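You operate a simulated robot arm through the tools that you are given. There is no shell and no other tool. Be economical: measure what you need, move in short steps, check, and stop when the job is done.

Carry out the task below with a simulated robot arm. There is one attempt and no reset: what you move stays moved.

TASK
Fill the purple-collar vial with water to its line and stand it in the long white rack.
Fine: dose knob on HIGH; white WATER key; well 3. Set down upright: what you pick out.

It is judged by the outcome, as a careful person would: the job done as asked, and still so three seconds after it is handed in. It fails if anything else is knocked over, pushed out of place, dropped, spilled or broken.

THE ROBOT
A 6-joint arm with a two-finger parallel gripper, fixed in place. Base frame: the origin is at the foot of the arm, x ahead of it, y to its left, z up. Readings come in m, degrees, newtons and seconds.
With the tool pointing down near the work surface it reaches from about 0.14 to 0.58 m from the base axis. Its first joint turns from -66.0 to 66.0 degrees. Payload 2.1 kg.
The tool frame sits at the grasp point between the pads (the TCP): z along the fingers, y along the line on which they close. The tips reach 0.03 m beyond it. The gripper opens to 0.094 m. The fingers are 0.028 m wide and 0.01 m thick; the gripper's body (0.05 by 0.096 m) begins 0.055 m behind the TCP.
Orientation is that of the tool frame in the base frame, as a unit quaternion [w, x, y, z]. With the fingers straight down and closing along the base's y, the tool's x points along the base's -x, its y along +y and its z along -z.

THE INTERFACE
- The arm moves only by the tool drive_tool. Its argument "targets" is a list of rows, each a list of 7 numbers: the finger opening in m, from 0 to 0.094, then the shift along the base's x, y, z in m, then the turn, a rotation vector about the base's x, y, z in degrees. In form: [[claw, tx, ty, tz, wx, wy, wz], ...]. A call has 1 to 20 rows; each row is the pose to reach, as a shift and turn from the pose commanded when the call began. Rows are played at 5 a second. More than 0.05 m and 8.6 degrees between two rows, or a gripper value outside its range, and nothing of the call is played. Where a pose cannot be reached the arm comes as near as it can. A force on the tool above 40 N (or 10 N above the force at the start of the call, whichever is more), or a blocked arm, ends the call early, and 0.2 s more pass. Each finger travels about 0.072 m/s and halts on what it meets, pressing with about 21 N; the grip force reading is that of the motor and also rises with nothing between the fingers. The clock runs only during rows and for 0.2 s after the last one: add rows that repeat a pose to give the fingers time. It gives the time, the measured TCP pose, the force on the tool (base axes), the opening and the grip force at its end, in the units of the frame above (readings bear some noise), with the torque about the TCP (base axes, N m) and any sound that the robot's microphone picked up.
- Cameras (640 x 400 px; columns grow to the right, rows downward): "scene" is fixed at [0.0252, -0.354, 0.497]; the picture's right is [0.96, -0.29, 0.00], its down [-0.13, -0.42, -0.90] and it looks along [0.26, 0.86, -0.44] (base axes); focal length 309 px, centre (320, 200). "wrist" rides on the gripper at [0.076, 0.014, -0.102] in the tool frame; the picture's right is [-0.18, 0.98, 0.00], its down [-0.75, -0.14, -0.64] and it looks along [-0.63, -0.12, 0.77] (tool axes); focal length 243 px, centre (320, 200). There is no depth. A picture from a camera that has moved, and an enlarged one, comes with that camera's place and axes in the base frame and with its lens.
- camera(camera): a new picture of that camera. The clock stands still meanwhile.
- zoom(camera, box): a new picture of the part [left, top, right, bottom] of that camera's present view, enlarged. The clock stands still meanwhile.
- hand_in(): hands the job in; it is judged then, once.

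Go step by step. Nothing tells you positions but the pictures and the camera data: compare them with the known pose of the tool, close in by small moves and look again before you grip or let go. The budget is 120 turns and 84 pictures, counting those below and the enlarged ones. Unless the task says otherwise, let go and move clear before handing in, and close with one line.

The tools are called after "Emit:" as a command line: name --pt "numbers of a row" for each row, then --argument value for the rest, lists and objects as JSON in quotes. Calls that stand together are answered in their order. drive_tool: Moves the arm, as the interface text tells. Its arguments: {"type":"object","properties":{"targets":{"type":"array"}},"required":["targets"]} The other tools are called the same way: camera (camera) takes a picture; zoom (camera, box) takes an enlarged picture of a part of a camera's view; hand_in () hands the job in.

At the start:

```text
t: 0.0
tcp_pos: [0.326, 0.148, 0.3482]
ee_rot: [0.0, 0.0, 1.0, 0.001]
contact_force: [0.0, -0.1, -0.1]
wrist_torque: [0.03, 0.01, 0.01]
gripper_width: 0.0942
grasp_force: 0.1
```

scene: 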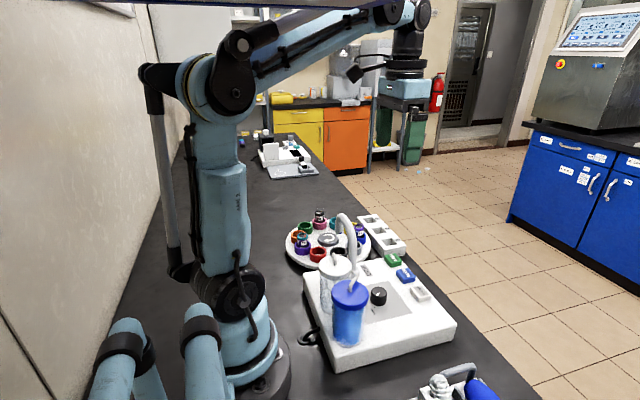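
wrist: 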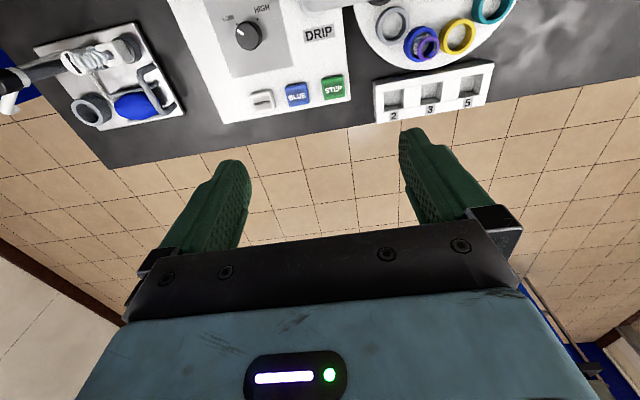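

The scene shows a carousel with vials, a dispenser with keys and knob, and a long white rack with wells 2, 3, 5. I'll zoom in for detail first.

Emit:
zoom --camera "scene" --box '[280, 200, 420, 288]'

Emit:
zoom --camera "scene" --box '[300, 240, 480, 352]'

Emit:
zoom --camera "wrist" --box '[200, 0, 520, 130]'

```text
4.55 times, centred on (350, 244) of scene
camera zoom: at [0.0252, -0.354, 0.497], right [0.96, -0.29, 0.0], down [-0.13, -0.42, -0.9], along [0.26, 0.86, -0.44], focal length 1403 px, centre (184, 0)
```

zoom: 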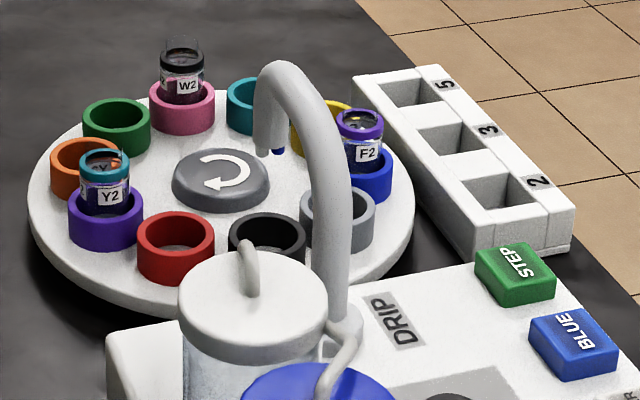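

```text
3.56 times, centred on (390, 296) of scene
camera zoom: at [0.0252, -0.354, 0.497], right [0.96, -0.29, 0.0], down [-0.13, -0.42, -0.9], along [0.26, 0.86, -0.44], focal length 1097 px, centre (71, -141)
```

zoom: 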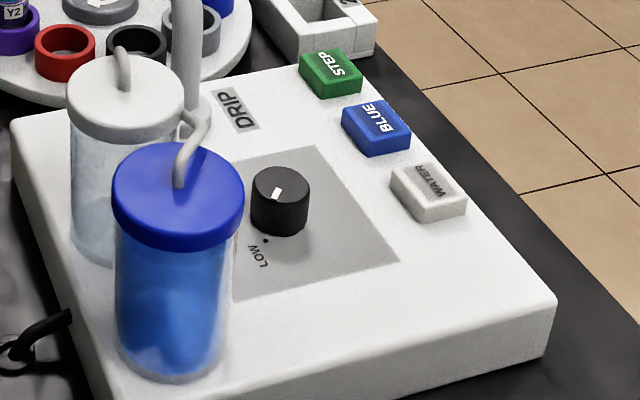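

```text
2.00 times, centred on (360, 65) of wrist
camera zoom: at [0.2491, 0.1618, 0.451], right [0.18, 0.98, 0.0], down [0.75, -0.14, 0.64], along [0.63, -0.12, -0.77], focal length 485 px, centre (240, 470)
```

zoom: 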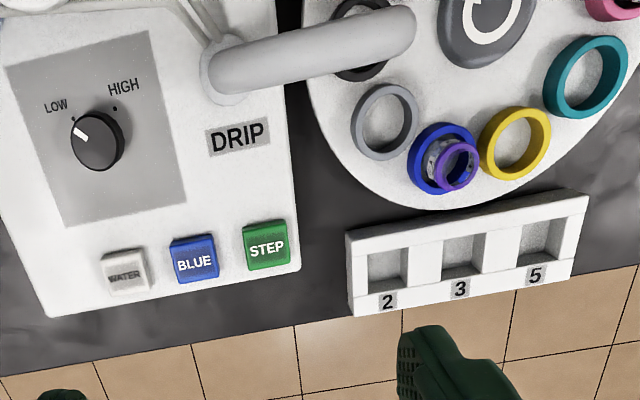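

The purple-collar vial is F2 in the blue cup at roughly (0.33, 0.29), and the knob is on LOW at roughly (0.27, 0.06). The WATER key is near (0.35, 0.05). I'll move over the knob with the tool yawed, so the camera stays clear of the bottles, and look again.

Emit:
drive_tool --pt "0.094 -0.005 -0.008 -0.01 0 0 8" --pt "0.094 -0.01 -0.016 -0.02 0 0 16" --pt "0.094 -0.015 -0.024 -0.03 0 0 24" --pt "0.094 -0.02 -0.032 -0.04 0 0 32" --pt "0.094 -0.025 -0.04 -0.05 0 0 40" --pt "0.094 -0.03 -0.048 -0.06 0 0 48" --pt "0.094 -0.035 -0.056 -0.07 0 0 56" --pt "0.094 -0.04 -0.064 -0.08 0 0 64" --pt "0.094 -0.045 -0.072 -0.09 0 0 72" --pt "0.094 -0.05 -0.08 -0.1 0 0 80" --pt "0.094 -0.056 -0.088 -0.11 0 0 88" --pt "0.094 -0.056 -0.088 -0.12 0 0 96" --pt "0.094 -0.056 -0.088 -0.13 0 0 96"

Emit:
camera --camera "wrist"

Emit:
camera --camera "scene"

```text
t: 2.8
tcp_pos: [0.2706, 0.0598, 0.2181]
ee_rot: [0.0, 0.744, -0.668, -0.001]
contact_force: [-0.3, 0.6, 0.1]
wrist_torque: [-0.02, -0.01, 0.01]
gripper_width: 0.0941
grasp_force: 0.1
```

```text
78 pictures are left
camera wrist: at [0.2628, -0.0178, 0.3208], right [-1.0, 0.08, 0.0], down [0.06, 0.76, 0.64], along [0.05, 0.64, -0.77], focal length 243 px, centre (320, 200)
```

wrist: 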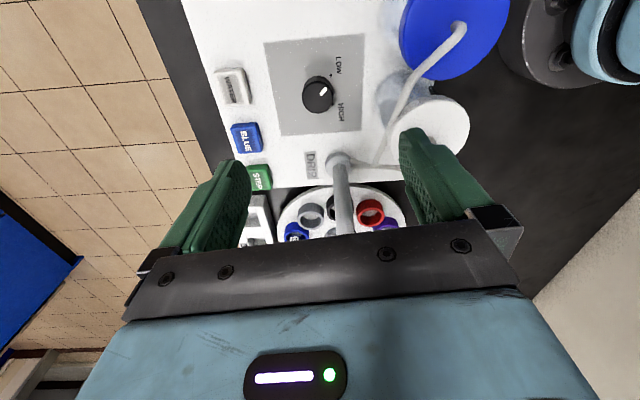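

```text
77 pictures are left
```

scene: 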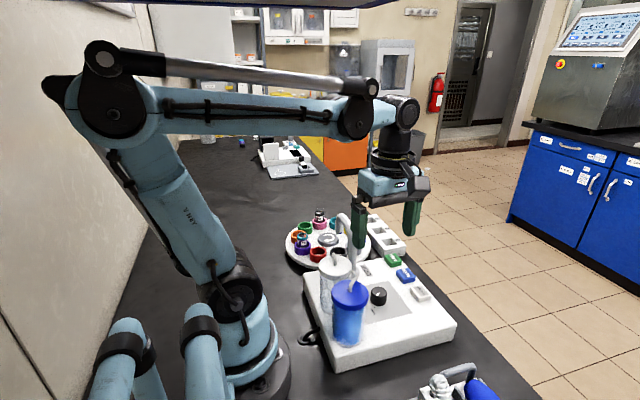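

The knob is in view; I'll zoom to read its pointer and marks.

Emit:
zoom --camera "wrist" --box '[240, 40, 400, 140]'

Emit:
zoom --camera "wrist" --box '[200, 50, 328, 250]'

```text
4.00 times, centred on (320, 90) of wrist
camera zoom: at [0.2628, -0.0178, 0.3208], right [-1.0, 0.08, 0.0], down [0.06, 0.76, 0.64], along [0.05, 0.64, -0.77], focal length 970 px, centre (320, 640)
```

zoom: 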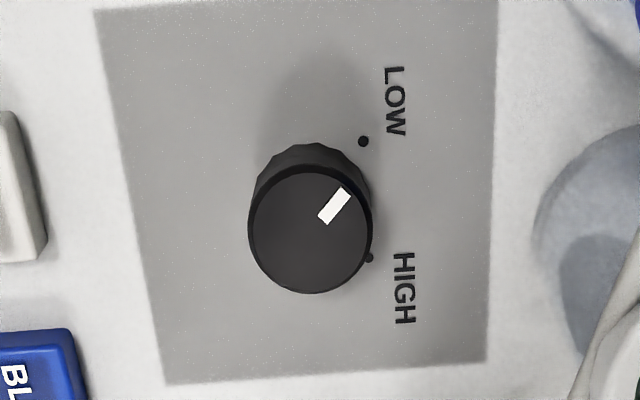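

```text
2.00 times, centred on (264, 150) of wrist
camera zoom: at [0.2628, -0.0178, 0.3208], right [-1.0, 0.08, 0.0], down [0.06, 0.76, 0.64], along [0.05, 0.64, -0.77], focal length 485 px, centre (432, 300)
```

zoom: 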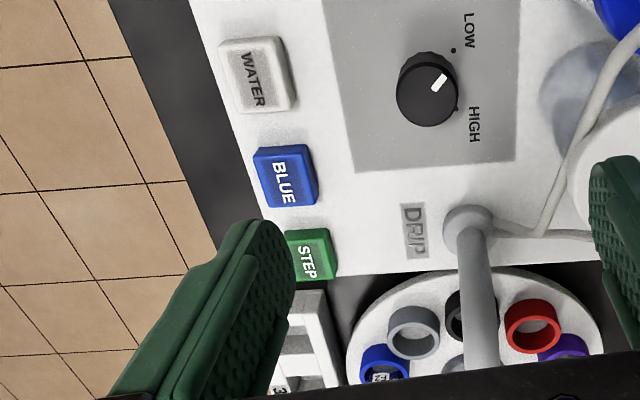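

Knob top centre is near (0.271, 0.060, 0.068), and HIGH is 90° clockwise from LOW. I'll yaw further, descend and grip the knob.

Emit:
drive_tool --pt "0.094 0.001 0 0 0 0 8" --pt "0.08 0.001 0 0 0 0 16" --pt "0.06 0.001 0 -0.01 0 0 24" --pt "0.05 0.001 0 -0.03 0 0 32" --pt "0.05 0.001 0 -0.05 0 0 40" --pt "0.05 0.001 0 -0.07 0 0 48" --pt "0.05 0.001 0 -0.09 0 0 54" --pt "0.05 0.001 0 -0.1 0 0 54"

Emit:
zoom --camera "scene" --box '[300, 200, 460, 300]'

Emit:
camera --camera "wrist"

```text
t: 4.6
tcp_pos: [0.2708, 0.058, 0.1184]
ee_rot: [0.0, 0.966, -0.258, 0.0]
contact_force: [-0.5, -0.4, 0.3]
wrist_torque: [-0.01, 0.03, -0.01]
gripper_width: 0.05
grasp_force: 0.0
```

```text
4.00 times, centred on (380, 250) of scene
camera zoom: at [0.0252, -0.354, 0.497], right [0.96, -0.29, 0.0], down [-0.13, -0.42, -0.9], along [0.26, 0.86, -0.44], focal length 1235 px, centre (80, 0)
```

zoom: 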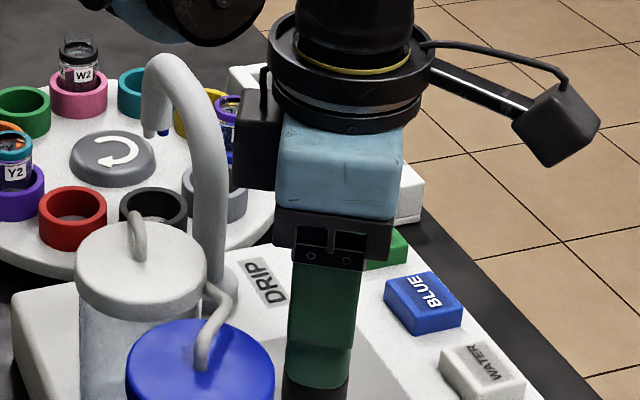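

```text
73 pictures are left
camera wrist: at [0.3291, 0.0089, 0.2205], right [-0.65, -0.76, 0.0], down [-0.58, 0.5, 0.64], along [-0.49, 0.42, -0.77], focal length 243 px, centre (320, 200)
```

wrist: 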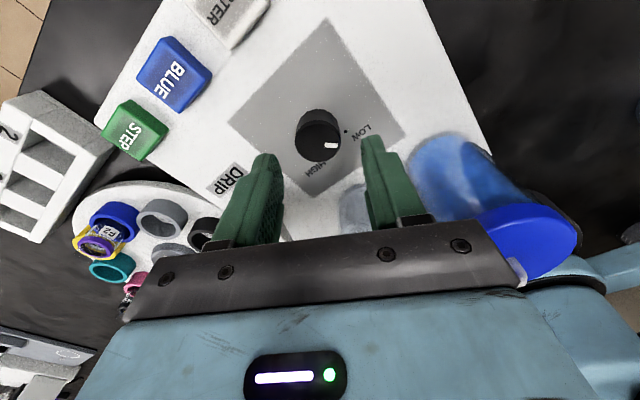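

Alignment over the knob looks good. I'll descend to TCP z about 0.082 and close on it.

Emit:
drive_tool --pt "0.05 0.001 0 -0.018 0 0 0" --pt "0.05 0.001 0 -0.035 0 0 0" --pt "0.05 0.001 0 -0.036 0 0 0" --pt "0.03 0.001 0 -0.036 0 0 0" --pt "0.024 0.001 0 -0.036 0 0 0" --pt "0.024 0.001 0 -0.036 0 0 0"

Emit:
camera --camera "wrist"

```text
t: 6.0
tcp_pos: [0.2731, 0.0593, 0.0817]
ee_rot: [-0.001, 0.966, -0.259, 0.0]
contact_force: [7.9, 7.9, -19.4]
wrist_torque: [0.2, 0.13, -0.05]
gripper_width: 0.0312
grasp_force: 44.8
```

```text
72 pictures are left
camera wrist: at [0.3305, 0.0092, 0.1846], right [-0.65, -0.76, 0.0], down [-0.58, 0.5, 0.64], along [-0.49, 0.42, -0.77], focal length 243 px, centre (320, 200)
```

wrist: 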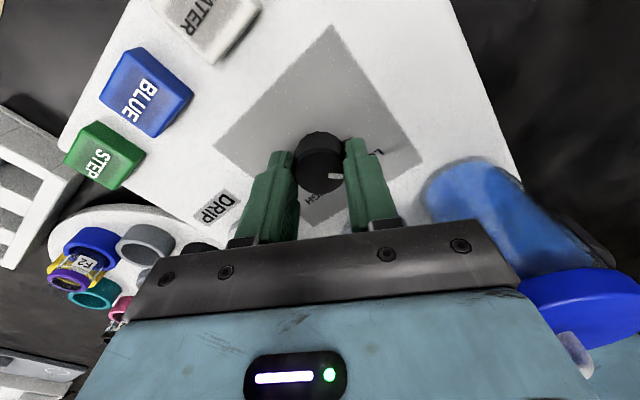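

Gripped at 0.031 m opening. Turning clockwise (seen from above) half way, then checking.

Emit:
drive_tool --pt "0.024 0 0 0 0 0 -7.5" --pt "0.024 0 0 0 0 0 -15" --pt "0.024 0 0 0 0 0 -22.5" --pt "0.024 0 0 0 0 0 -30" --pt "0.024 0 0 0 0 0 -37.5" --pt "0.024 0 0 0 0 0 -45"

Emit:
camera --camera "wrist"

```text
t: 6.6
tcp_pos: [0.2713, 0.0605, 0.0827]
ee_rot: [-0.002, 0.926, -0.377, 0.0]
contact_force: [0.5, 1.7, -5.2]
wrist_torque: [-0.08, 0.23, -0.03]
gripper_width: 0.0311
grasp_force: 44.6
stopped in row 3: the force on the tool passed its limit at 41 N (the readings are from after the stop); the commanded pose is now the measured one
```

```text
71 pictures are left
camera wrist: at [0.3161, -0.0038, 0.1846], right [-0.82, -0.58, 0.0], down [-0.44, 0.63, 0.64], along [-0.37, 0.53, -0.77], focal length 243 px, centre (320, 200)
```

wrist: 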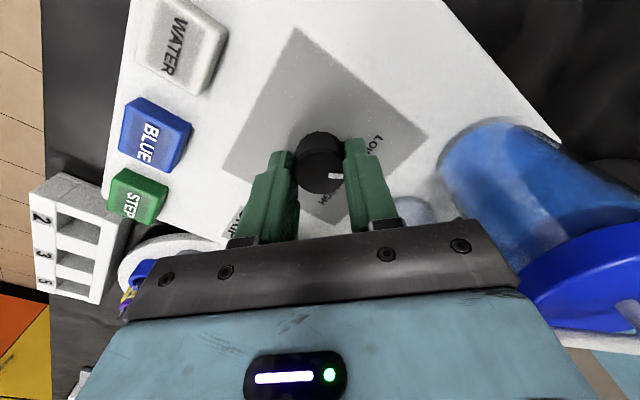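

The knob turned about 15° with the fingers before the force guard reset the pose. I'll continue in slower steps.

Emit:
drive_tool --pt "0.024 0 0 0 0 0 -4" --pt "0.024 0 0 0 0 0 -8" --pt "0.024 0 0 0 0 0 -12" --pt "0.024 0 0 0 0 0 -16" --pt "0.024 0 0 0 0 0 -20" --pt "0.024 0 0 0 0 0 -24" --pt "0.024 0 0 0 0 0 -28" --pt "0.024 0 0 0 0 0 -32" --pt "0.024 0 0 0 0 0 -36"

```text
t: 8.6
tcp_pos: [0.2731, 0.0607, 0.0822]
ee_rot: [0.0, 0.764, -0.645, 0.0]
contact_force: [-10.4, -3.8, 21.8]
wrist_torque: [0.07, 0.08, 0.01]
gripper_width: 0.0314
grasp_force: 45.4
```

Emit:
drive_tool --pt "0.024 0 0 0 0 0 -4" --pt "0.024 0 0 0 0 0 -8" --pt "0.024 0 0 0 0 0 -12" --pt "0.024 0 0 0 0 0 -16" --pt "0.024 0 0 0 0 0 -20" --pt "0.024 0 0 0 0 0 -24" --pt "0.024 0 0 0 0 0 -28" --pt "0.024 0 0 0 0 0 -32" --pt "0.024 0 0 0 0 0 -36" --pt "0.024 0 0 0 0 0 -40"

Emit:
camera --camera "wrist"

```text
t: 10.8
tcp_pos: [0.2719, 0.0614, 0.0829]
ee_rot: [0.001, -0.498, 0.867, -0.001]
contact_force: [-9.8, -2.0, -39.7]
wrist_torque: [-0.15, 0.32, 0.0]
gripper_width: 0.0313
grasp_force: 44.6
```

```text
70 pictures are left
camera wrist: at [0.2202, 0.0013, 0.1846], right [-0.76, 0.66, 0.0], down [0.5, 0.58, 0.64], along [0.42, 0.48, -0.77], focal length 243 px, centre (320, 200)
```

wrist: 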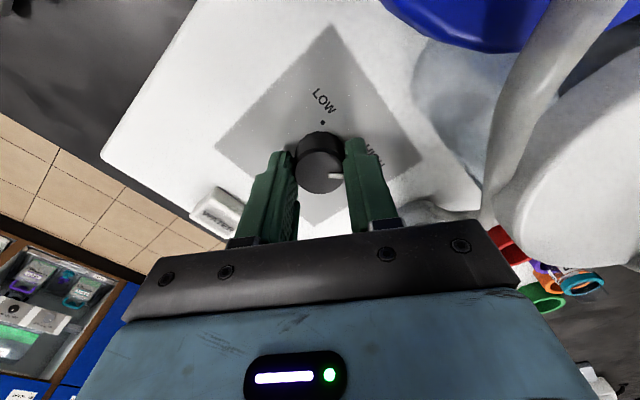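

The tool has turned 90° in total. I'll open, lift away and check the pointer.

Emit:
drive_tool --pt "0.04 0 0 0 0 0 0" --pt "0.05 0 0 0 0 0 0" --pt "0.05 0 0 0.01 0 0 0" --pt "0.05 0 0 0.04 0 0 0" --pt "0.05 0 0 0.08 0 0 0" --pt "0.05 0 0 0.12 0 0 0" --pt "0.05 0 0 0.14 0 0 0"

Emit:
zoom --camera "wrist" --box '[240, 30, 400, 130]'

Emit:
camera --camera "wrist"

```text
t: 12.4
tcp_pos: [0.2722, 0.0603, 0.2236]
ee_rot: [0.001, -0.498, 0.867, 0.0]
contact_force: [0.2, -0.3, -0.5]
wrist_torque: [0.0, 0.02, 0.01]
gripper_width: 0.05
grasp_force: 0.2
```

```text
4.00 times, centred on (320, 80) of wrist
camera zoom: at [0.2208, 0.0015, 0.3252], right [-0.76, 0.65, 0.0], down [0.5, 0.58, 0.64], along [0.42, 0.48, -0.77], focal length 970 px, centre (320, 680)
```

zoom: 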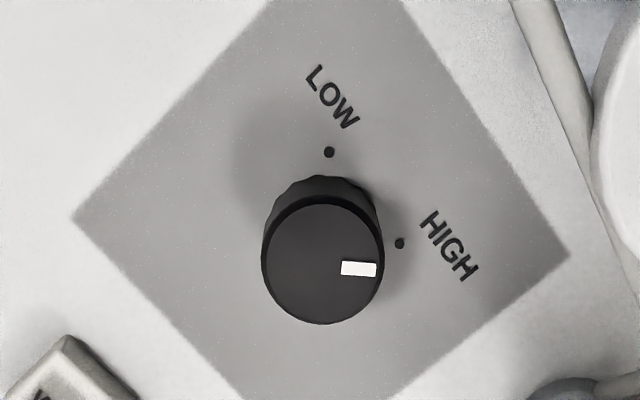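

```text
68 pictures are left
camera wrist: at [0.2208, 0.0015, 0.3252], right [-0.76, 0.65, 0.0], down [0.5, 0.58, 0.64], along [0.42, 0.48, -0.77], focal length 243 px, centre (320, 200)
```

wrist: 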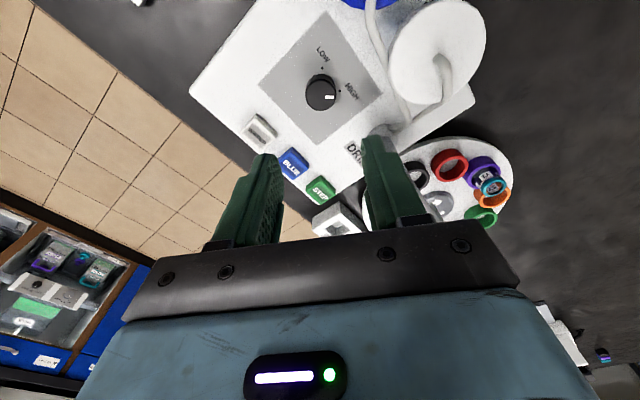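

The knob now points to HIGH. The STEP key is near (0.356, 0.153); I'll go above it with closed fingers.

Emit:
drive_tool --pt "0.03 0.03 0 0 0 0 8" --pt "0.01 0.06 0.01 0 0 0 16" --pt "0 0.084 0.04 0 0 0 24" --pt "0 0.084 0.07 -0.01 0 0 30" --pt "0 0.084 0.092 -0.04 0 0 30" --pt "0 0.084 0.092 -0.08 0 0 30" --pt "0 0.084 0.092 -0.1 0 0 30"

Emit:
camera --camera "wrist"

Emit:
zoom --camera "scene" --box '[300, 200, 460, 300]'

```text
t: 14.0
tcp_pos: [0.3566, 0.1512, 0.1213]
ee_rot: [0.001, -0.706, 0.709, -0.001]
contact_force: [-0.2, 0.1, 0.4]
wrist_torque: [0.03, 0.01, 0.0]
gripper_width: 0.0
grasp_force: 20.7
```

```text
67 pictures are left
camera wrist: at [0.341, 0.0758, 0.2238], right [-0.98, 0.19, 0.0], down [0.14, 0.75, 0.64], along [0.12, 0.63, -0.77], focal length 243 px, centre (320, 200)
```

wrist: 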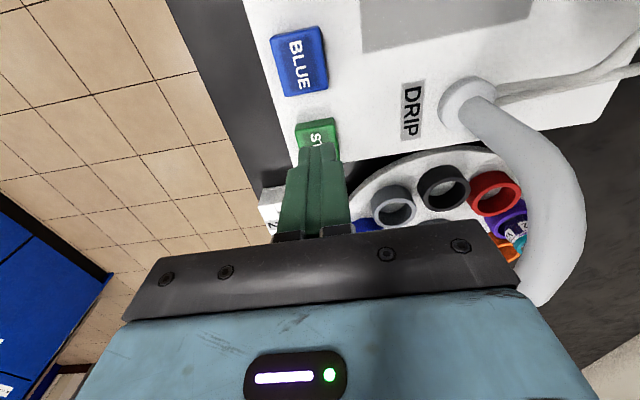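

```text
4.00 times, centred on (380, 250) of scene
camera zoom: at [0.0252, -0.354, 0.497], right [0.96, -0.29, 0.0], down [-0.13, -0.42, -0.9], along [0.26, 0.86, -0.44], focal length 1235 px, centre (80, 0)
```

zoom: 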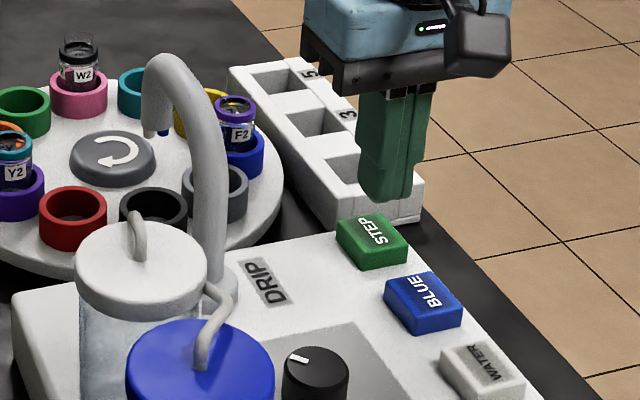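

The key centre is at (0.356, 0.153) and the fingertip is above it. Pressing down gently.

Emit:
drive_tool --pt "0 0 0.002 -0.015 0 0 0" --pt "0 0 0.002 -0.025 0 0 0" --pt "0 0 0.002 -0.029 0 0 0" --pt "0 0 0.002 -0.032 0 0 0" --pt "0 0 0.002 -0.035 0 0 0" --pt "0 0 0.002 -0.038 0 0 0"

```text
t: 15.4
tcp_pos: [0.3565, 0.1526, 0.0844]
ee_rot: [0.001, -0.705, 0.709, -0.001]
contact_force: [1.0, 0.6, 1.9]
wrist_torque: [0.03, -0.02, -0.02]
gripper_width: 0.0001
grasp_force: 21.3
heard: click
```

A click was heard. I'll lift and see how the carousel moved.

Emit:
drive_tool --pt "0 0 0 0.015 0 0 0" --pt "0 0 0 0.025 0 0 0" --pt "0 0 0 0.025 0 0 0" --pt "0 0 0 0.025 0 0 0" --pt "0 0 0 0.025 0 0 0" --pt "0 0 0 0.025 0 0 0"

Emit:
zoom --camera "scene" --box '[280, 190, 440, 290]'

```text
t: 16.8
tcp_pos: [0.3566, 0.1542, 0.109]
ee_rot: [0.001, -0.706, 0.709, -0.001]
contact_force: [-0.4, 0.5, -0.7]
wrist_torque: [0.02, 0.0, -0.01]
gripper_width: 0.0
grasp_force: 20.7
```

```text
4.00 times, centred on (360, 240) of scene
camera zoom: at [0.0252, -0.354, 0.497], right [0.96, -0.29, 0.0], down [-0.13, -0.42, -0.9], along [0.26, 0.86, -0.44], focal length 1235 px, centre (160, 40)
```

zoom: 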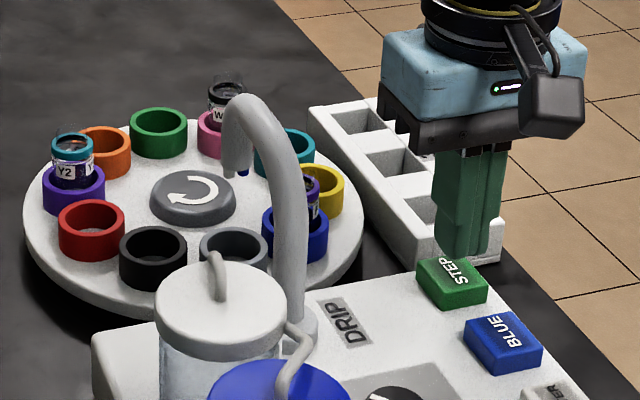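

One press moves the carousel one place clockwise, and the gray cup is now under the spout. One more step brings the blue cup with F2 there.

Emit:
drive_tool --pt "0 0 0 -0.012 0 0 0" --pt "0 0 0 -0.017 0 0 0" --pt "0 0 0 -0.02 0 0 0" --pt "0 0 0 -0.023 0 0 0" --pt "0 0 0 -0.025 0 0 0" --pt "0 0 0 -0.01 0 0 0" --pt "0 0 0 0 0 0 0" --pt "0 0 0 0.03 0 0 0" --pt "0 0 0 0.03 0 0 0" --pt "0 0 0 0.03 0 0 0" --pt "0 0 0 0.03 0 0 0"

Emit:
zoom --camera "scene" --box '[280, 190, 440, 290]'

Emit:
camera --camera "wrist"

```text
t: 19.2
tcp_pos: [0.3561, 0.1536, 0.1388]
ee_rot: [0.001, -0.705, 0.709, -0.001]
contact_force: [0.5, 0.0, 0.3]
wrist_torque: [0.01, 0.0, 0.02]
gripper_width: 0.0
grasp_force: 20.8
heard: click
```

```text
4.00 times, centred on (360, 240) of scene
camera zoom: at [0.0252, -0.354, 0.497], right [0.96, -0.29, 0.0], down [-0.13, -0.42, -0.9], along [0.26, 0.86, -0.44], focal length 1235 px, centre (160, 40)
```

zoom: 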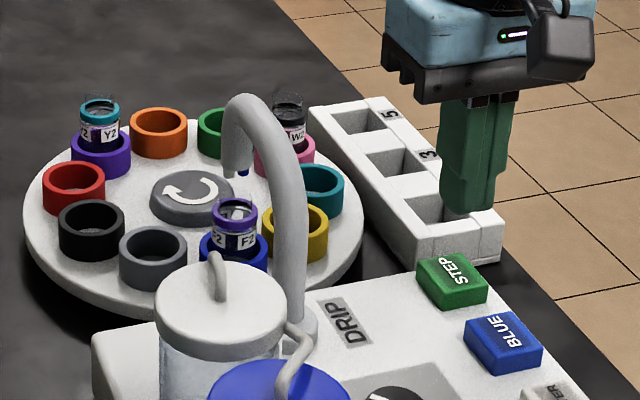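

```text
63 pictures are left
camera wrist: at [0.341, 0.0777, 0.2414], right [-0.98, 0.19, 0.0], down [0.14, 0.75, 0.64], along [0.12, 0.63, -0.77], focal length 243 px, centre (320, 200)
```

wrist: 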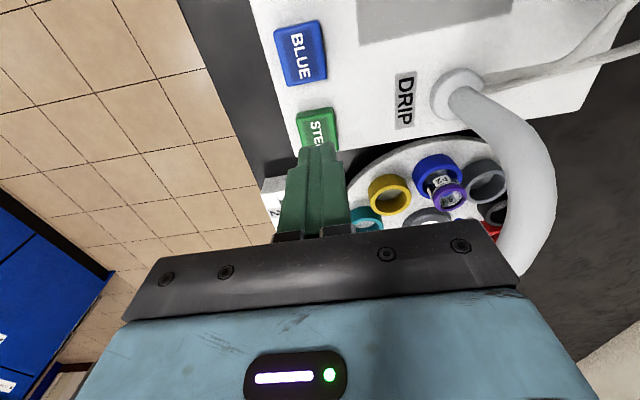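

F2 is under the spout now. I'll move over the WATER key at about (0.356, 0.044) and look closely at the vial's line.

Emit:
drive_tool --pt "0 0 -0.045 0.0 0 0 0" --pt "0 0 -0.09 0 0 0 0" --pt "0 0 -0.11 0 0 0 0" --pt "0 0 -0.11 -0.015 0 0 0"

Emit:
camera --camera "wrist"

Emit:
zoom --camera "scene" --box '[318, 230, 358, 255]'

Emit:
zoom --camera "scene" --box '[360, 220, 460, 320]'

```text
t: 20.2
tcp_pos: [0.357, 0.0428, 0.1251]
ee_rot: [0.001, -0.706, 0.708, -0.001]
contact_force: [-0.5, 0.5, 0.4]
wrist_torque: [0.01, -0.01, -0.03]
gripper_width: 0.0
grasp_force: 21.1
```

```text
62 pictures are left
camera wrist: at [0.3407, -0.0328, 0.2267], right [-0.98, 0.19, 0.0], down [0.14, 0.75, 0.64], along [0.12, 0.63, -0.77], focal length 243 px, centre (320, 200)
```

wrist: 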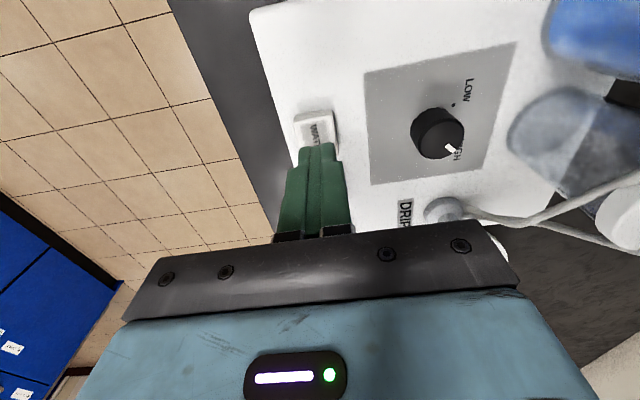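

```text
16.00 times, centred on (338, 242) of scene
camera zoom: at [0.0252, -0.354, 0.497], right [0.96, -0.29, 0.0], down [-0.13, -0.42, -0.9], along [0.26, 0.86, -0.44], focal length 4938 px, centre (32, -480)
```

zoom: 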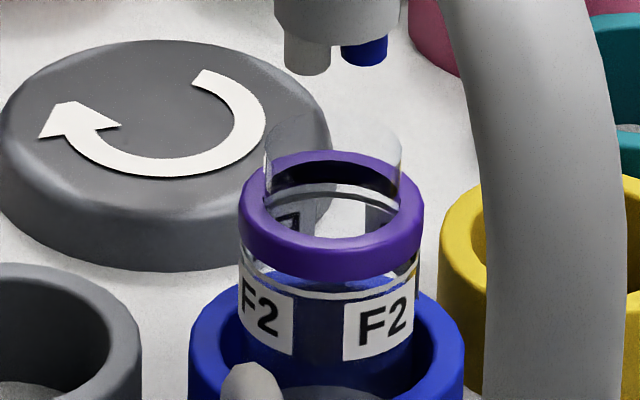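

```text
4.00 times, centred on (410, 270) of scene
camera zoom: at [0.0252, -0.354, 0.497], right [0.96, -0.29, 0.0], down [-0.13, -0.42, -0.9], along [0.26, 0.86, -0.44], focal length 1235 px, centre (-40, -80)
```

zoom: 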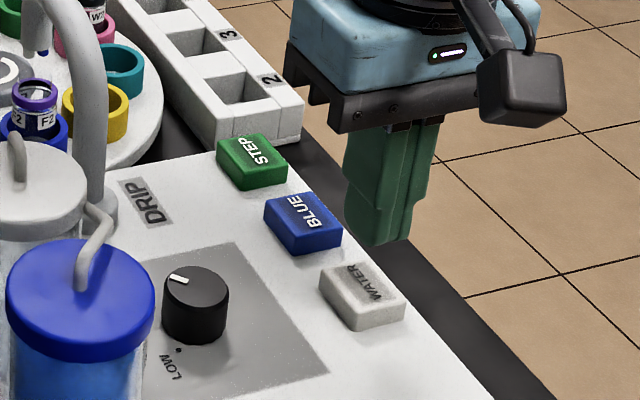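

The vial has a light ring line just below the collar, and the clear nozzle is above its mouth. Pressing WATER once.

Emit:
drive_tool --pt "0 0 0.001 -0.02 0 0 0" --pt "0 0 0.001 -0.03 0 0 0" --pt "0 0 0.001 -0.034 0 0 0" --pt "0 0 0.001 -0.037 0 0 0" --pt "0 0 0.001 -0.04 0 0 0" --pt "0 0 0.001 -0.025 0 0 0" --pt "0 0 0.001 -0.02 0 0 0"

Emit:
zoom --camera "scene" --box '[318, 230, 358, 255]'

```text
t: 21.8
tcp_pos: [0.3554, 0.0445, 0.1033]
ee_rot: [0.001, -0.705, 0.709, 0.0]
contact_force: [0.1, 0.0, 1.0]
wrist_torque: [0.03, 0.03, 0.0]
gripper_width: 0.0001
grasp_force: 21.2
heard: click
```

```text
16.00 times, centred on (338, 242) of scene
camera zoom: at [0.0252, -0.354, 0.497], right [0.96, -0.29, 0.0], down [-0.13, -0.42, -0.9], along [0.26, 0.86, -0.44], focal length 4938 px, centre (32, -480)
```

zoom: 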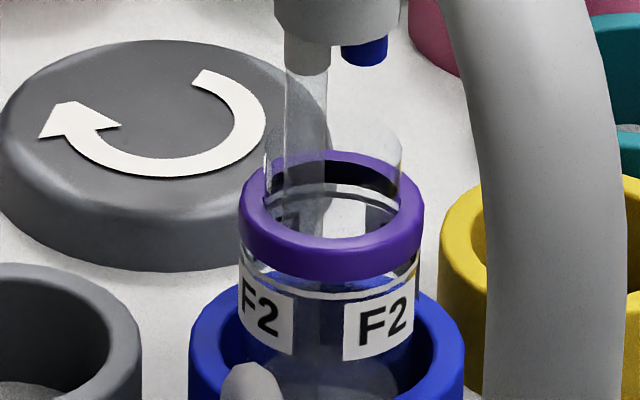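

Water is running into the vial. I'll wait a little and look again.

Emit:
drive_tool --pt "0 0 0 0 0 0 0" --pt "0 0 0 0 0 0 0" --pt "0 0 0 0 0 0 0" --pt "0 0 0 0 0 0 0"

Emit:
zoom --camera "scene" --box '[318, 230, 358, 255]'

```text
t: 22.8
tcp_pos: [0.356, 0.0439, 0.1038]
ee_rot: [0.0, -0.705, 0.709, 0.0]
contact_force: [-0.5, 0.4, 0.0]
wrist_torque: [-0.01, -0.02, -0.01]
gripper_width: 0.0
grasp_force: 21.5
```

```text
16.00 times, centred on (338, 242) of scene
camera zoom: at [0.0252, -0.354, 0.497], right [0.96, -0.29, 0.0], down [-0.13, -0.42, -0.9], along [0.26, 0.86, -0.44], focal length 4938 px, centre (32, -480)
```

zoom: 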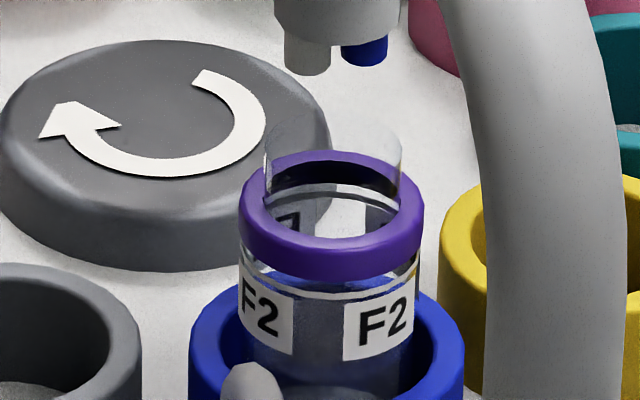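

Emit:
zoom --camera "scene" --box '[330, 240, 346, 256]'

Emit:
camera --camera "wrist"

```text
16.00 times, centred on (338, 248) of scene
camera zoom: at [0.0252, -0.354, 0.497], right [0.96, -0.29, 0.0], down [-0.13, -0.42, -0.9], along [0.26, 0.86, -0.44], focal length 4938 px, centre (32, -568)
```

zoom: 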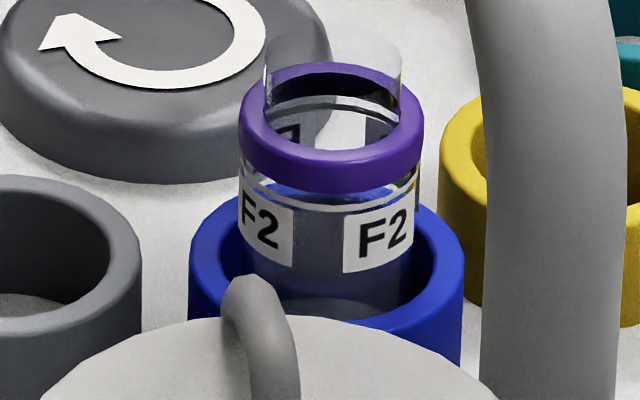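

```text
56 pictures are left
camera wrist: at [0.3408, -0.0314, 0.2065], right [-0.98, 0.19, 0.0], down [0.14, 0.75, 0.64], along [0.12, 0.63, -0.77], focal length 243 px, centre (320, 200)
```

wrist: 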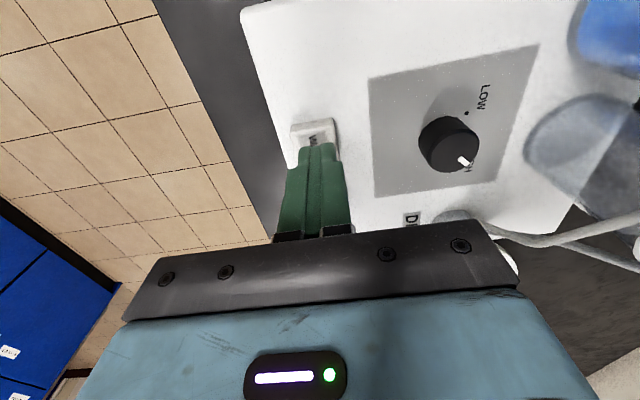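

The stream stopped, but the level is hard to see from here. I'll move to a side viewpoint with the wrist camera.

Emit:
drive_tool --pt "0 0 0 0.04 0 0 0" --pt "0 0.0155 0.04 0.052 0 0 0" --pt "0 0.0155 0.085 0.052 0 0 0" --pt "0 0.0155 0.1095 0.052 0 0 0" --pt "0 0.0155 0.1095 0.052 0 0 0"

Emit:
zoom --camera "wrist" --box '[416, 145, 496, 195]'

```text
t: 24.0
tcp_pos: [0.3717, 0.1554, 0.1566]
ee_rot: [0.001, -0.705, 0.709, -0.001]
contact_force: [-0.1, 0.1, -0.1]
wrist_torque: [-0.03, -0.02, 0.02]
gripper_width: 0.0
grasp_force: 20.9
```

```text
8.00 times, centred on (456, 170) of wrist
camera zoom: at [0.3554, 0.0785, 0.2584], right [-0.98, 0.19, 0.0], down [0.14, 0.75, 0.64], along [0.12, 0.63, -0.77], focal length 1941 px, centre (-768, 440)
```

zoom: 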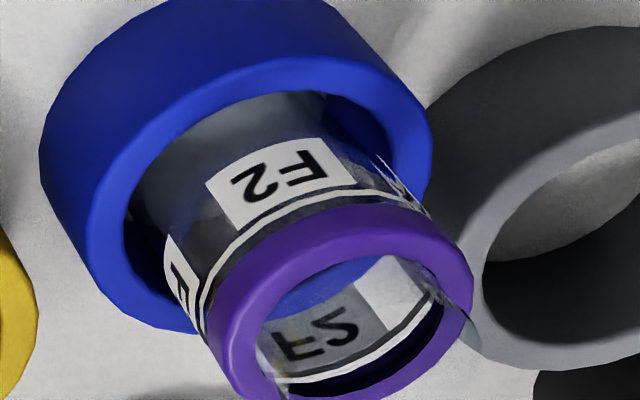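

Emit:
zoom --camera "wrist" --box '[430, 152, 476, 195]'

Emit:
zoom --camera "wrist" --box '[430, 154, 462, 174]'

```text
9.30 times, centred on (453, 174) of wrist
camera zoom: at [0.3554, 0.0785, 0.2584], right [-0.98, 0.19, 0.0], down [0.14, 0.75, 0.64], along [0.12, 0.63, -0.77], focal length 2257 px, centre (-917, 446)
```

zoom: 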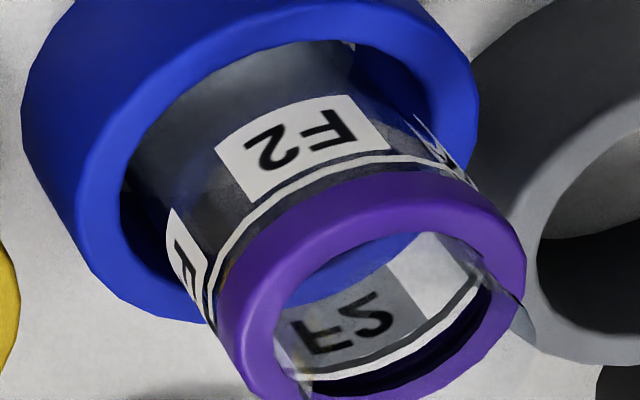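

```text
16.00 times, centred on (446, 164) of wrist
camera zoom: at [0.3554, 0.0785, 0.2584], right [-0.98, 0.19, 0.0], down [0.14, 0.75, 0.64], along [0.12, 0.63, -0.77], focal length 3882 px, centre (-1696, 776)
```

zoom: 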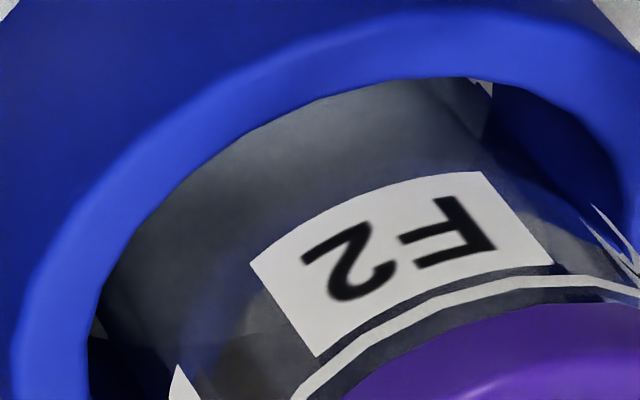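

It looks partly filled, with the water surface below the label, so more is needed. I'll go back and press WATER again.

Emit:
drive_tool --pt "0 -0.0155 -0.045 0 0 0 0" --pt "0 -0.0155 -0.09 0 0 0 0" --pt "0 -0.0155 -0.11 -0.01 0 0 0" --pt "0 -0.0155 -0.11 -0.05 0 0 0" --pt "0 -0.0155 -0.11 -0.063 0 0 0" --pt "0 -0.0155 -0.11 -0.068 0 0 0" --pt "0 -0.0155 -0.11 -0.072 0 0 0" --pt "0 -0.0155 -0.11 -0.055 0 0 0"

Emit:
zoom --camera "scene" --box '[318, 230, 358, 255]'

```text
t: 25.8
tcp_pos: [0.3567, 0.0434, 0.1015]
ee_rot: [0.0, -0.706, 0.708, -0.001]
contact_force: [0.4, 0.2, -0.1]
wrist_torque: [0.03, 0.0, -0.01]
gripper_width: 0.0002
grasp_force: 21.1
heard: click
```

```text
16.00 times, centred on (338, 242) of scene
camera zoom: at [0.0251, -0.354, 0.497], right [0.96, -0.29, 0.0], down [-0.13, -0.42, -0.9], along [0.26, 0.86, -0.44], focal length 4938 px, centre (32, -480)
```

zoom: 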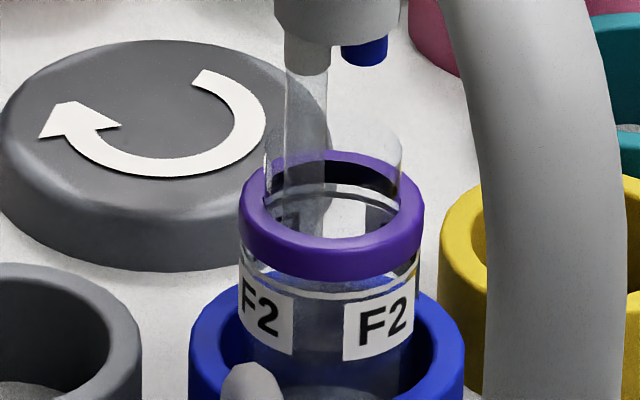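

Emit:
drive_tool --pt "0 0 0 0 0 0 0" --pt "0 0 0 0 0 0 0" --pt "0 0 0 0 0 0 0" --pt "0 0 0 0 0 0 0" --pt "0 0 0 0 0 0 0" --pt "0 0 0 0 0 0 0"

Emit:
zoom --camera "scene" --box '[318, 230, 358, 255]'

```text
t: 27.2
tcp_pos: [0.3552, 0.0443, 0.1027]
ee_rot: [0.0, -0.705, 0.709, 0.0]
contact_force: [0.5, 0.0, -0.3]
wrist_torque: [0.0, 0.01, 0.0]
gripper_width: 0.0002
grasp_force: 20.8
```

```text
16.00 times, centred on (338, 242) of scene
camera zoom: at [0.0252, -0.354, 0.497], right [0.96, -0.29, 0.0], down [-0.13, -0.42, -0.9], along [0.26, 0.86, -0.44], focal length 4938 px, centre (32, -480)
```

zoom: 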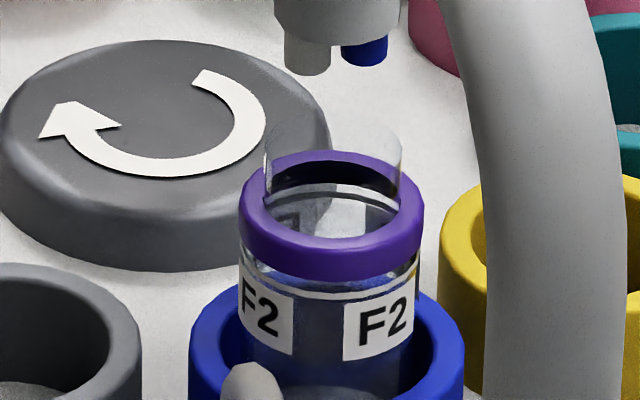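

Emit:
drive_tool --pt "0 0 0 0.04 0 0 0" --pt "0 0.0155 0.04 0.055 0 0 0" --pt "0 0.0155 0.085 0.055 0 0 0" --pt "0 0.0155 0.11 0.055 0 0 0" --pt "0 0.0155 0.11 0.055 0 0 0"

Emit:
zoom --camera "wrist" --box '[430, 152, 476, 195]'

Emit:
zoom --camera "wrist" --box '[430, 154, 462, 174]'

Emit:
zoom --camera "wrist" --box '[444, 172, 476, 192]'

```text
t: 28.4
tcp_pos: [0.3708, 0.155, 0.1555]
ee_rot: [0.001, -0.706, 0.709, -0.001]
contact_force: [0.1, 0.4, -0.5]
wrist_torque: [0.01, -0.02, 0.0]
gripper_width: 0.0
grasp_force: 21.1
```

```text
9.30 times, centred on (453, 174) of wrist
camera zoom: at [0.3561, 0.0778, 0.2583], right [-0.98, 0.19, 0.0], down [0.14, 0.75, 0.64], along [0.12, 0.63, -0.77], focal length 2257 px, centre (-917, 446)
```

zoom: 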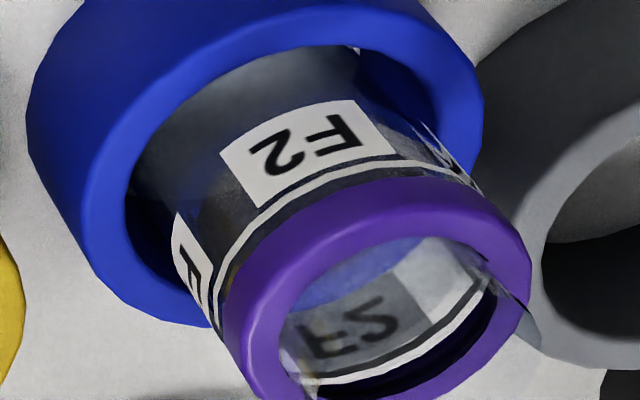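

```text
16.00 times, centred on (446, 164) of wrist
camera zoom: at [0.3561, 0.0778, 0.2583], right [-0.98, 0.19, 0.0], down [0.14, 0.75, 0.64], along [0.12, 0.63, -0.77], focal length 3882 px, centre (-1696, 776)
```

zoom: 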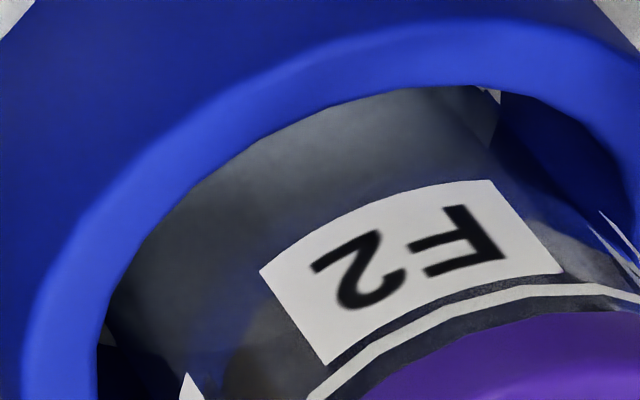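

```text
16.00 times, centred on (460, 182) of wrist
camera zoom: at [0.3561, 0.0778, 0.2583], right [-0.98, 0.19, 0.0], down [0.14, 0.75, 0.64], along [0.12, 0.63, -0.77], focal length 3882 px, centre (-1920, 488)
```

zoom: 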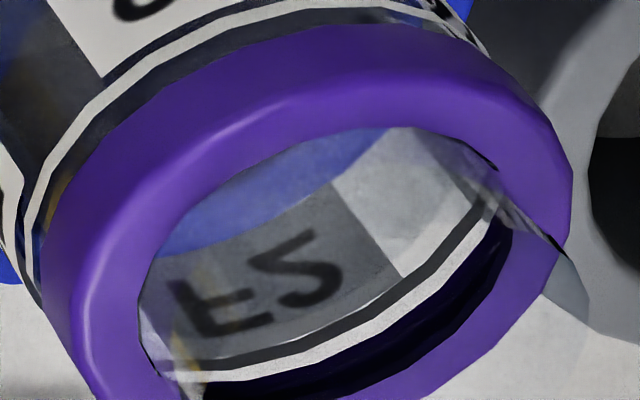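

The level now seems close to the line but not certain. I'll take a lower, closer, tilted view to compare the surface with the line.

Emit:
drive_tool --pt "0 0.02 0 0 5 0 0" --pt "0 0.039 0.01 0 10 0 0" --pt "0 0.039 0.025 -0.01 15 0 0" --pt "0 0.039 0.041 -0.0215 20 0 0" --pt "0 0.039 0.041 -0.0215 20 0 0"

Emit:
camera --camera "wrist"

Emit:
zoom --camera "wrist" --box '[526, 85, 586, 122]'

```text
t: 29.6
tcp_pos: [0.4102, 0.196, 0.135]
ee_rot: [0.124, -0.694, 0.698, 0.123]
contact_force: [-0.2, -0.1, 0.4]
wrist_torque: [0.01, 0.0, 0.03]
gripper_width: 0.0
grasp_force: 21.3
```

```text
47 pictures are left
camera wrist: at [0.3951, 0.089, 0.2046], right [-0.98, 0.18, 0.06], down [0.14, 0.49, 0.86], along [0.12, 0.86, -0.5], focal length 243 px, centre (320, 200)
```

wrist: 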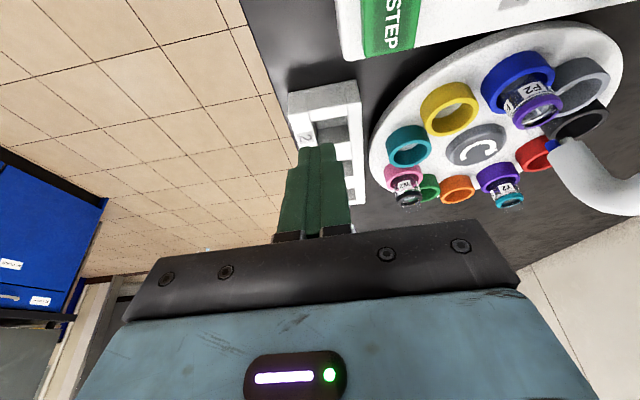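

```text
10.67 times, centred on (556, 104) of wrist
camera zoom: at [0.3951, 0.089, 0.2046], right [-0.98, 0.18, 0.06], down [0.14, 0.49, 0.86], along [0.12, 0.86, -0.5], focal length 2588 px, centre (-2197, 1229)
```

zoom: 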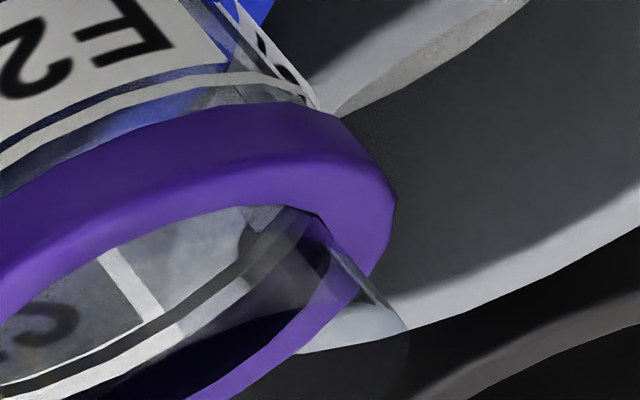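

Emit:
zoom --camera "wrist" --box '[506, 72, 558, 104]'

Emit:
zoom --camera "wrist" --box '[512, 90, 560, 124]'

```text
12.31 times, centred on (532, 88) of wrist
camera zoom: at [0.3951, 0.089, 0.2046], right [-0.98, 0.18, 0.06], down [0.14, 0.49, 0.86], along [0.12, 0.86, -0.5], focal length 2986 px, centre (-2289, 1578)
```

zoom: 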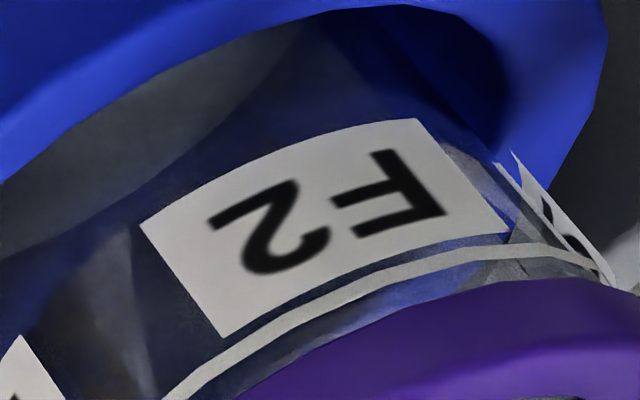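

```text
11.76 times, centred on (536, 107) of wrist
camera zoom: at [0.3951, 0.089, 0.2046], right [-0.98, 0.18, 0.06], down [0.14, 0.49, 0.86], along [0.12, 0.86, -0.5], focal length 2854 px, centre (-2221, 1294)
```

zoom: 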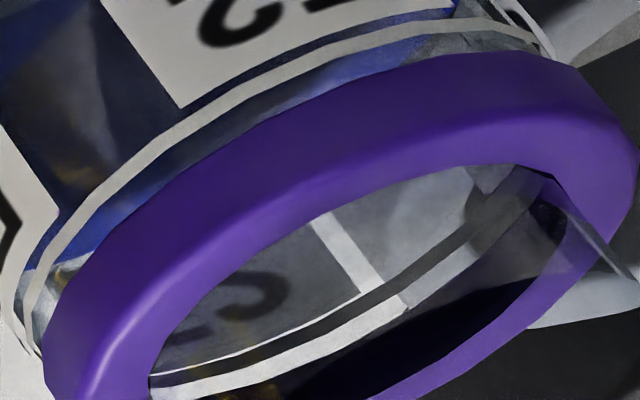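

The water's edge sits right at the ring line, so two HIGH doses fill it. A person would stop here. Next I'll level the tool and press STEP twice, which carries the vial out from under the spout to where it can be lifted.

Emit:
drive_tool --pt "0 0 -0.01 0.01 -5 0 0" --pt "0 -0.02 -0.02 0.015 -10 0 0" --pt "0 -0.04 -0.035 0.015 -15 0 0" --pt "0 -0.054 -0.042 0.005 -20 0 0" --pt "0 -0.054 -0.042 -0.02 -20 0 0" --pt "0 -0.054 -0.042 -0.035 -20 0 0" --pt "0 -0.054 -0.042 -0.042 -20 0 0" --pt "0 -0.054 -0.042 -0.047 -20 0 0" --pt "0 -0.054 -0.042 -0.051 -20 0 0" --pt "0 -0.054 -0.042 -0.03 -20 0 0" --pt "0 -0.054 -0.042 -0.02 -20 0 0" --pt "0 -0.054 -0.042 -0.02 -20 0 0" --pt "0 -0.054 -0.042 -0.02 -20 0 0" --pt "0 -0.054 -0.042 -0.02 -20 0 0" --pt "0 -0.054 -0.042 -0.02 -20 0 0"

Emit:
zoom --camera "scene" --box '[280, 190, 440, 290]'

```text
t: 32.8
tcp_pos: [0.3575, 0.1542, 0.1145]
ee_rot: [0.001, -0.705, 0.709, -0.001]
contact_force: [0.2, 0.8, -0.5]
wrist_torque: [-0.01, 0.01, -0.02]
gripper_width: 0.0
grasp_force: 20.9
heard: click
```

```text
4.00 times, centred on (360, 240) of scene
camera zoom: at [0.0252, -0.354, 0.497], right [0.96, -0.29, 0.0], down [-0.13, -0.42, -0.9], along [0.26, 0.86, -0.44], focal length 1235 px, centre (160, 40)
```

zoom: 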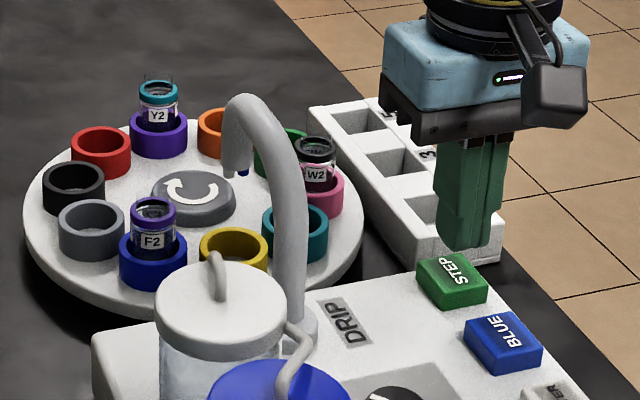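

One step done; F2 is clear of the spout. I'll check the level here, then step once more.

Emit:
zoom --camera "scene" --box '[300, 235, 340, 260]'

Emit:
drive_tool --pt "0 0 0 -0.017 0 0 0" --pt "0 0 0 -0.022 0 0 0" --pt "0 0 0 -0.027 0 0 0" --pt "0 0 0 -0.031 0 0 0" --pt "0 0 0 -0.01 0 0 0" --pt "0 0 0 0 0 0 0" --pt "0 0 0 0.04 0 0 0" --pt "0 0 0 0.08 0 0 0" --pt "0 0 0 0.1 0 0 0" --pt "0 0 0 0.1 0 0 0"

Emit:
zoom --camera "scene" --box '[280, 190, 440, 290]'

```text
16.00 times, centred on (320, 248) of scene
camera zoom: at [0.0252, -0.354, 0.497], right [0.96, -0.29, 0.0], down [-0.13, -0.42, -0.9], along [0.26, 0.86, -0.44], focal length 4938 px, centre (320, -560)
```

zoom: 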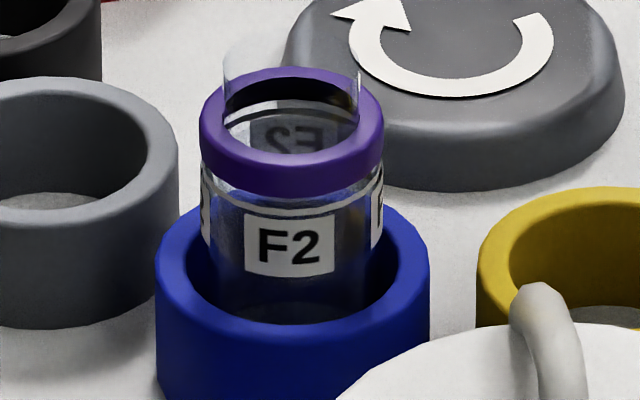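

```text
t: 35.0
tcp_pos: [0.3554, 0.1521, 0.2145]
ee_rot: [0.0, -0.705, 0.71, 0.0]
contact_force: [-0.2, -0.1, -0.3]
wrist_torque: [0.02, 0.01, 0.01]
gripper_width: 0.0
grasp_force: 21.2
heard: click
```

```text
4.00 times, centred on (360, 240) of scene
camera zoom: at [0.0252, -0.354, 0.497], right [0.96, -0.29, 0.0], down [-0.13, -0.42, -0.9], along [0.26, 0.86, -0.44], focal length 1235 px, centre (160, 40)
```

zoom: 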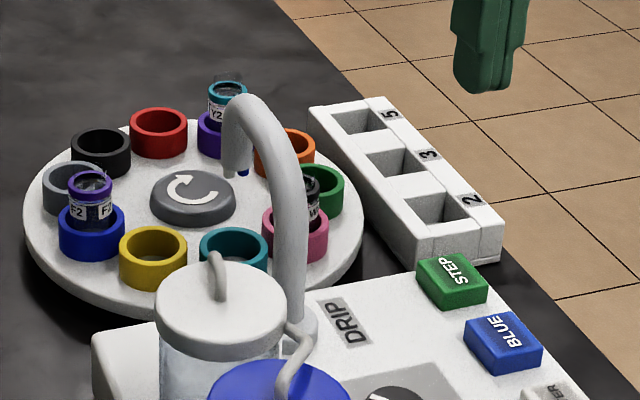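

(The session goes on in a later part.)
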